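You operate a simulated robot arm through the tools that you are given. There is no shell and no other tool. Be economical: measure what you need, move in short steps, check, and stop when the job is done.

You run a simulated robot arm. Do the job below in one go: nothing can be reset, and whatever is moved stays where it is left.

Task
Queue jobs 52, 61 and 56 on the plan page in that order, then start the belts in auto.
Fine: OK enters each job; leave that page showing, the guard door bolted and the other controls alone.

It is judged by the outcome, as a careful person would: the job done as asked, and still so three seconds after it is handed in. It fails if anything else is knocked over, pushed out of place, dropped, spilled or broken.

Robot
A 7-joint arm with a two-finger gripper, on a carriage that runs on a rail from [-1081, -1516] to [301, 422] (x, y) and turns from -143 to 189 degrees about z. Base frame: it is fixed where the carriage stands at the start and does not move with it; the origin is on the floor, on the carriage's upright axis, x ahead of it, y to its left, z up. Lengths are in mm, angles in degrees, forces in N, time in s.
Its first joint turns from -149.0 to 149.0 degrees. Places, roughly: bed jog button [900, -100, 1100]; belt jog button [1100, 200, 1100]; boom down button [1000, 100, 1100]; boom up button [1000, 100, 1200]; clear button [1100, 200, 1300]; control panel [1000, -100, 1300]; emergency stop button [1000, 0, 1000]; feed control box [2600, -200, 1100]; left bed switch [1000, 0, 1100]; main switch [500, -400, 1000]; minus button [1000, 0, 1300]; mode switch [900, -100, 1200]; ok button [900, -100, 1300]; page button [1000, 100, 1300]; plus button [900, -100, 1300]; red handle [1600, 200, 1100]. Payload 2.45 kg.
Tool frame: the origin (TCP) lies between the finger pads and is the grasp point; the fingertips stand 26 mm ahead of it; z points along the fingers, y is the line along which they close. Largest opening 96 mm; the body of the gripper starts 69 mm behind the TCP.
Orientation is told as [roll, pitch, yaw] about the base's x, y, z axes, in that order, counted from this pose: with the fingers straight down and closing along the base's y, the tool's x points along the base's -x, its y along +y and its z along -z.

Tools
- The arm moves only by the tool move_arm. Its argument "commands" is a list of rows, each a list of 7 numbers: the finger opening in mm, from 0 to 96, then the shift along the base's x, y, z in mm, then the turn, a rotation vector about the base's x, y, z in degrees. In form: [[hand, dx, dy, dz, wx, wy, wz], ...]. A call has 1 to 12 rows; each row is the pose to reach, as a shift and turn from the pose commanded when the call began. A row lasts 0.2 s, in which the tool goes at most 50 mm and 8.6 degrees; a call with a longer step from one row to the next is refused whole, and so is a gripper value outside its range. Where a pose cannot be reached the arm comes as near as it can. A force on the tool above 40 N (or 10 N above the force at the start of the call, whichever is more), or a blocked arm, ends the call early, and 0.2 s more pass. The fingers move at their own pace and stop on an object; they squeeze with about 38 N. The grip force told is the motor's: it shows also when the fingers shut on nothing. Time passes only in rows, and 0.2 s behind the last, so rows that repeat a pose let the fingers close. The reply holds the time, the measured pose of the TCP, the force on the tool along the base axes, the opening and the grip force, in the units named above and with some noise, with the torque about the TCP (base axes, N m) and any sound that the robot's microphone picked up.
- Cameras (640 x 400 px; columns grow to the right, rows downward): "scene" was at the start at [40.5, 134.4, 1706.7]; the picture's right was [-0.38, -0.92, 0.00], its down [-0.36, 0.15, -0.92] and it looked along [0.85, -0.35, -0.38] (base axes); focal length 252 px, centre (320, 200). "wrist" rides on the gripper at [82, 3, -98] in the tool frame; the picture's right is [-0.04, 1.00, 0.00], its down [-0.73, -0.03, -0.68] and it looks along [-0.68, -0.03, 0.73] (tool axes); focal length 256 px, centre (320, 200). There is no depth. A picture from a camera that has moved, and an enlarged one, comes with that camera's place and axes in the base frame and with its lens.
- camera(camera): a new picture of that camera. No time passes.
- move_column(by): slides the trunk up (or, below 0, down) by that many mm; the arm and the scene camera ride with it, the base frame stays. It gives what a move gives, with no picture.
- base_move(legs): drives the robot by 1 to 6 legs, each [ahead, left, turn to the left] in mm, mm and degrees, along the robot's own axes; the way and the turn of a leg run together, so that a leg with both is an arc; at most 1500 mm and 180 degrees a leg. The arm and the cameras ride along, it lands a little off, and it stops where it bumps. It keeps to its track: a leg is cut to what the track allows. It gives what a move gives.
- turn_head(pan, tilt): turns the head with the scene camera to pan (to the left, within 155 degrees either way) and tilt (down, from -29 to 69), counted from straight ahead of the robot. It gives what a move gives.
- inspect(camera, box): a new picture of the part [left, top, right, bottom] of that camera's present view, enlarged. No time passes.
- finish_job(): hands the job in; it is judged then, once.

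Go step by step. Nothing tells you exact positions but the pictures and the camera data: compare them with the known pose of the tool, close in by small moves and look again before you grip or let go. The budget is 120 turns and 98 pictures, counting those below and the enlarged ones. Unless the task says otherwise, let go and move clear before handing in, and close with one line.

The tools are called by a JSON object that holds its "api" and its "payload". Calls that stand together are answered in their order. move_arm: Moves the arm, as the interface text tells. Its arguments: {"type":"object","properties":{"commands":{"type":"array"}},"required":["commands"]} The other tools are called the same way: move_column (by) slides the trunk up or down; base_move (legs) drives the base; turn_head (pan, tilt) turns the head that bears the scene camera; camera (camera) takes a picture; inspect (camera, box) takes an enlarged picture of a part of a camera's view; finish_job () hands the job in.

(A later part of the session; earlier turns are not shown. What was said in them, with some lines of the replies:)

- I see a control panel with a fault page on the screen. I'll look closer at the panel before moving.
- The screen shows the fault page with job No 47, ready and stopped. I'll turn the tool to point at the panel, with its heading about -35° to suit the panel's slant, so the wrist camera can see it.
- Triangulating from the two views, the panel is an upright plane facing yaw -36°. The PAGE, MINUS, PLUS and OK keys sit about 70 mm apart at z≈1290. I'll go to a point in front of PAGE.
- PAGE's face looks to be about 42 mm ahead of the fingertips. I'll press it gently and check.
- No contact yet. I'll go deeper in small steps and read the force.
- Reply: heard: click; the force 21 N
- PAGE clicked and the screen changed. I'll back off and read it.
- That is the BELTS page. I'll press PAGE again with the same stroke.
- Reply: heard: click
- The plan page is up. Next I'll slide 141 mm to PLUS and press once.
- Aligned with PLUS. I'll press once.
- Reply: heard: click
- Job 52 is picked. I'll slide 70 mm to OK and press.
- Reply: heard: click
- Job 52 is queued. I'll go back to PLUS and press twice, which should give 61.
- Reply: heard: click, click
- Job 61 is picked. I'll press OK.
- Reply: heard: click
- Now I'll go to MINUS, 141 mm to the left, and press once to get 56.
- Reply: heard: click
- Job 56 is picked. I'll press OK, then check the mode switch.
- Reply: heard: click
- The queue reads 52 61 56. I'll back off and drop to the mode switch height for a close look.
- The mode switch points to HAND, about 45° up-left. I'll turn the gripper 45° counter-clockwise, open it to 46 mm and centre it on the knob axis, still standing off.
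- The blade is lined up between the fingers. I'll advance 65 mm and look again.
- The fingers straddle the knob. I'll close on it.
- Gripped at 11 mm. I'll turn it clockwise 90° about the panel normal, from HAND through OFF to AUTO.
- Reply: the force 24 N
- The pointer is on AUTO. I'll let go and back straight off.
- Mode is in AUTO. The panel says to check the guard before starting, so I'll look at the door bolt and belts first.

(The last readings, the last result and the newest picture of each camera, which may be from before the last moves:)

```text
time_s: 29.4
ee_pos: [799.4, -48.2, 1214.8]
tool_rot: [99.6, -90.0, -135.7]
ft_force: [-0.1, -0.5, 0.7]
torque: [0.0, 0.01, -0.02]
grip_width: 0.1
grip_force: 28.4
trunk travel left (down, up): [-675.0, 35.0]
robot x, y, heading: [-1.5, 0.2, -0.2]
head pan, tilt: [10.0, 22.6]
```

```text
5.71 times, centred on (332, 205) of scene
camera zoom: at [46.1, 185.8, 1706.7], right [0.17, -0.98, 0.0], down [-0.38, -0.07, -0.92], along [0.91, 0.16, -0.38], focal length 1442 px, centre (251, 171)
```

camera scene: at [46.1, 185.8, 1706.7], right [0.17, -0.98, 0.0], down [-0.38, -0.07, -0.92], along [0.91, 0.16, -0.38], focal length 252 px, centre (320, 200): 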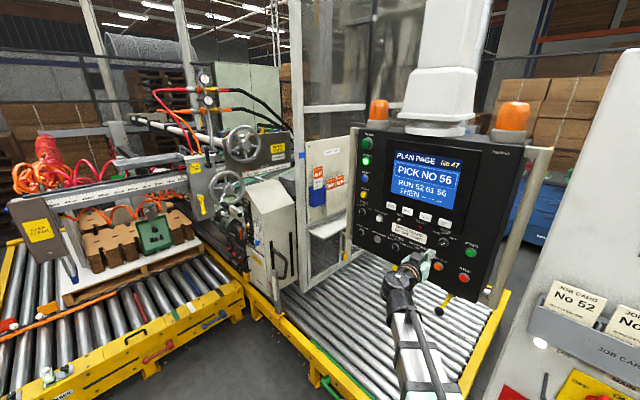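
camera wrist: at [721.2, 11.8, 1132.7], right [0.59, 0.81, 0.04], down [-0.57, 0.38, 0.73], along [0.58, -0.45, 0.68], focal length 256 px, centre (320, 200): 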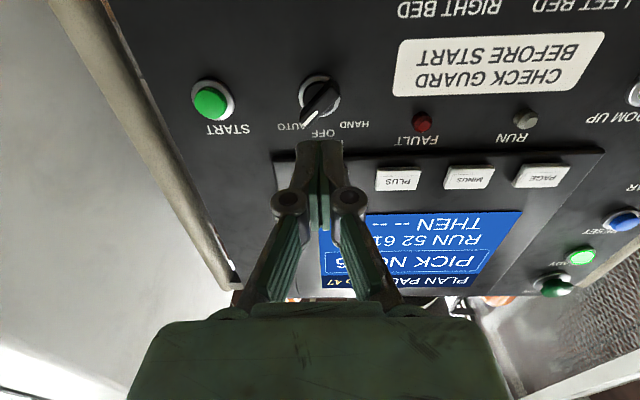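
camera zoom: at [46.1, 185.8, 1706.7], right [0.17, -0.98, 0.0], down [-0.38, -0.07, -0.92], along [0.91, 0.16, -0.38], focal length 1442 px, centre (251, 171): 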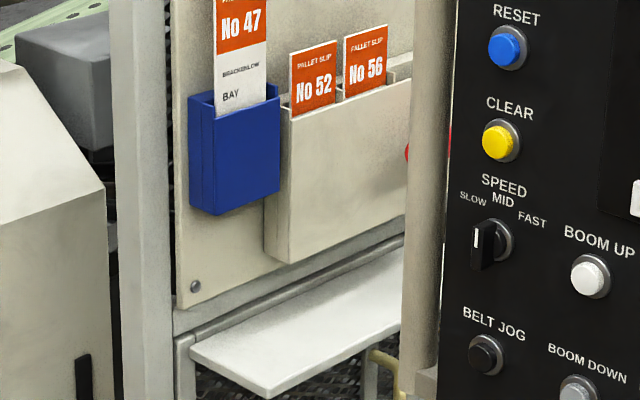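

The screen says READY and NO FAULT, and the red bolt handle just shows, horizontal, behind the panel edge. I'll move in front of START.

{"api": "move_arm", "payload": {"commands": [[0, -26, -36, 1, 0, 0, 0], [0, -53.2, -73.1, 2, 0, 0, 0], [0, -20.8, -96.6, 2, 0, 0, 0], [0, -8.7, -105.4, 2, 0, 0, 0]]}}

{"api": "camera", "payload": {"camera": "wrist"}}

{"api": "camera", "payload": {"camera": "scene"}}

```text
time_s: 30.4
ee_pos: [790.3, -153.6, 1217.9]
tool_rot: [-51.2, -89.9, 15.3]
ft_force: [0.0, 0.6, 0.3]
torque: [0.03, 0.01, -0.02]
grip_width: 0.0
grip_force: 27.7
trunk travel left (down, up): [-675.0, 35.0]
robot x, y, heading: [1.4, -1.5, 0.0]
head pan, tilt: [10.0, 22.6]
```

```text
57 pictures are left
camera wrist: at [712.8, -93.4, 1134.9], right [0.59, 0.81, 0.04], down [-0.57, 0.37, 0.73], along [0.58, -0.45, 0.68], focal length 256 px, centre (320, 200)
```

wrist: 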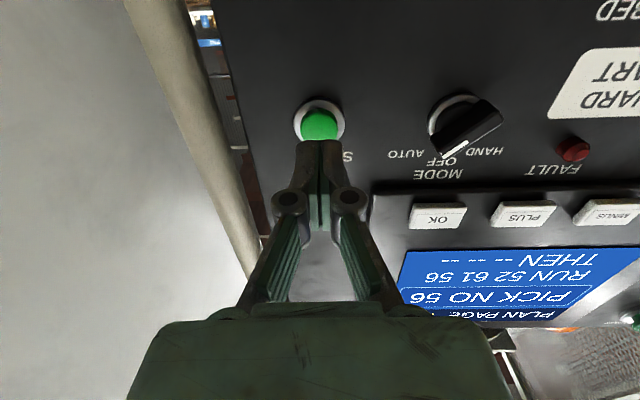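

```text
56 pictures are left
camera scene: at [46.6, 185.8, 1706.7], right [0.17, -0.98, 0.0], down [-0.38, -0.07, -0.92], along [0.91, 0.16, -0.38], focal length 252 px, centre (320, 200)
```

scene: 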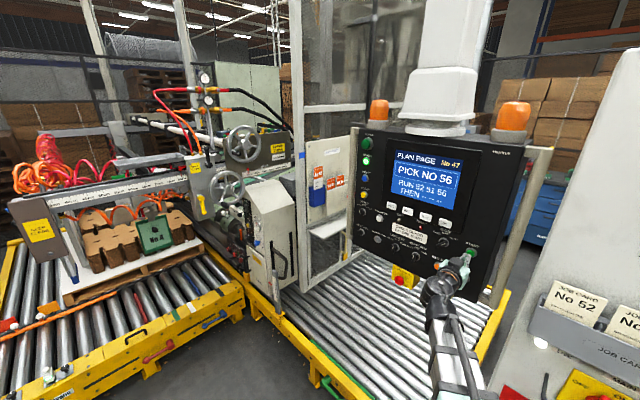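

Aligned; the button is a touch lower. I'll press START gradually.

{"api": "move_arm", "payload": {"commands": [[0, 12, -8.7, -4, 0, 0, 0], [0, 22.6, -16.5, -4, 0, 0, 0], [0, 27.5, -20, -4, 0, 0, 0]]}}

{"api": "camera", "payload": {"camera": "scene"}}

```text
time_s: 31.2
ee_pos: [817.5, -173.2, 1214.1]
tool_rot: [157.0, -90.2, 167.0]
ft_force: [-5.6, 3.3, -1.7]
torque: [0.01, 0.01, -0.01]
grip_width: 6.1
grip_force: 28.7
trunk travel left (down, up): [-675.0, 35.0]
robot x, y, heading: [-0.1, 1.3, 0.2]
head pan, tilt: [10.0, 22.6]
heard: click
```

```text
55 pictures are left
camera scene: at [45.2, 186.4, 1706.6], right [0.17, -0.98, 0.0], down [-0.38, -0.07, -0.92], along [0.91, 0.16, -0.38], focal length 252 px, centre (320, 200)
```

scene: 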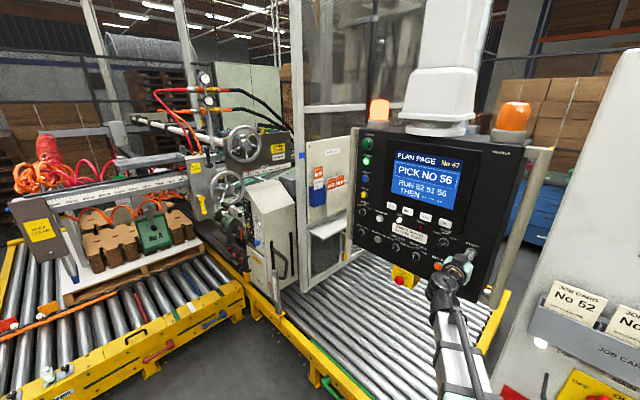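

START clicked and the beacon lit. I'll back off and read the panel.

{"api": "move_arm", "payload": {"commands": [[0, -25, 18, 0, 0, 0, 0], [0, -60, 43, 0, 0, 0, 0], [0, -95, 68, 0, 0, 0, 0], [0, -95, 68, 0, 0, 0, 0], [0, -95, 68, 0, 0, 0, 0]]}}

{"api": "inspect", "payload": {"camera": "scene", "box": [340, 90, 540, 290]}}

{"api": "camera", "payload": {"camera": "wrist"}}

```text
time_s: 32.4
ee_pos: [724.9, -106.7, 1213.0]
tool_rot: [127.6, -90.0, -163.5]
ft_force: [-0.3, -0.1, 0.2]
torque: [0.01, 0.01, 0.04]
grip_width: 0.0
grip_force: 28.6
trunk travel left (down, up): [-675.0, 35.0]
robot x, y, heading: [-0.7, -0.1, -0.5]
head pan, tilt: [10.0, 22.6]
```

```text
2.00 times, centred on (440, 190) of scene
camera zoom: at [46.3, 185.7, 1706.7], right [0.17, -0.98, 0.0], down [-0.38, -0.07, -0.92], along [0.91, 0.16, -0.38], focal length 504 px, centre (80, 220)
```

zoom: 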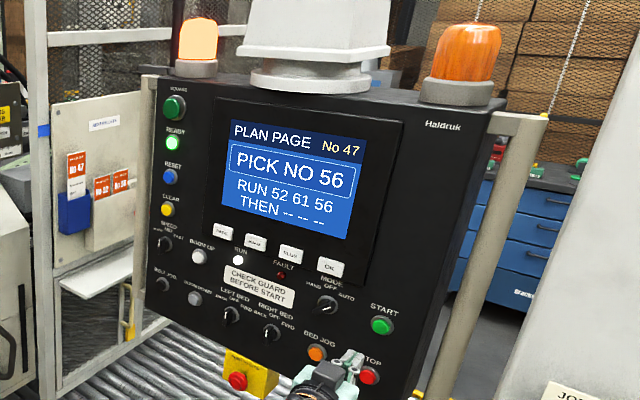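

```text
53 pictures are left
camera wrist: at [645.8, -45.6, 1131.1], right [0.59, 0.81, 0.04], down [-0.57, 0.38, 0.73], along [0.58, -0.45, 0.68], focal length 256 px, centre (320, 200)
```

wrist: 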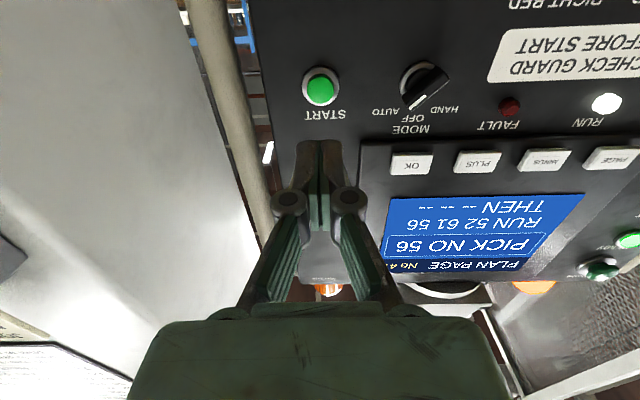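

The RUN lamp is lit with no fault, and the plan page shows 52 61 56. I'll wait a few seconds to confirm it holds.

{"api": "move_arm", "payload": {"commands": [[0, 0, 0, 0, 0, 0, 0], [0, 0, 0, 0, 0, 0, 0], [0, 0, 0, 0, 0, 0, 0], [0, 0, 0, 0, 0, 0, 0], [0, 0, 0, 0, 0, 0, 0], [0, 0, 0, 0, 0, 0, 0], [0, 0, 0, 0, 0, 0, 0], [0, 0, 0, 0, 0, 0, 0], [0, 0, 0, 0, 0, 0, 0], [0, 0, 0, 0, 0, 0, 0], [0, 0, 0, 0, 0, 0, 0], [0, 0, 0, 0, 0, 0, 0]]}}

{"api": "inspect", "payload": {"camera": "scene", "box": [340, 90, 540, 290]}}

```text
time_s: 35.0
ee_pos: [722.9, -105.9, 1212.7]
tool_rot: [170.0, -89.9, 154.0]
ft_force: [-0.1, -0.7, -0.3]
torque: [0.01, 0.02, -0.01]
grip_width: 0.0
grip_force: 28.7
trunk travel left (down, up): [-675.0, 35.0]
robot x, y, heading: [0.7, 0.9, -0.1]
head pan, tilt: [10.0, 22.6]
```

```text
2.00 times, centred on (440, 190) of scene
camera zoom: at [46.1, 185.9, 1706.7], right [0.17, -0.98, 0.0], down [-0.38, -0.07, -0.92], along [0.91, 0.16, -0.38], focal length 504 px, centre (80, 220)
```

zoom: 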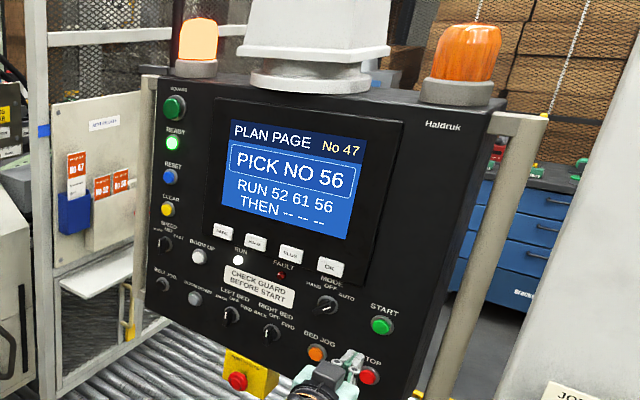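

The state has held steady: RUN lit, mode in AUTO, plan page showing 52 61 56. The arm is clear, so I'm handing in.

{"api": "finish_job", "payload": {}}

```text
The job is handed in.
```

Jobs 52, 61 and 56 are queued in that order, the belts are running in auto, and the plan page is still showing. I didn't touch the guard door or the other controls. The bolt was mostly hidden behind the panel, so I relied on READY, NO FAULT and the part of its handle I could see.
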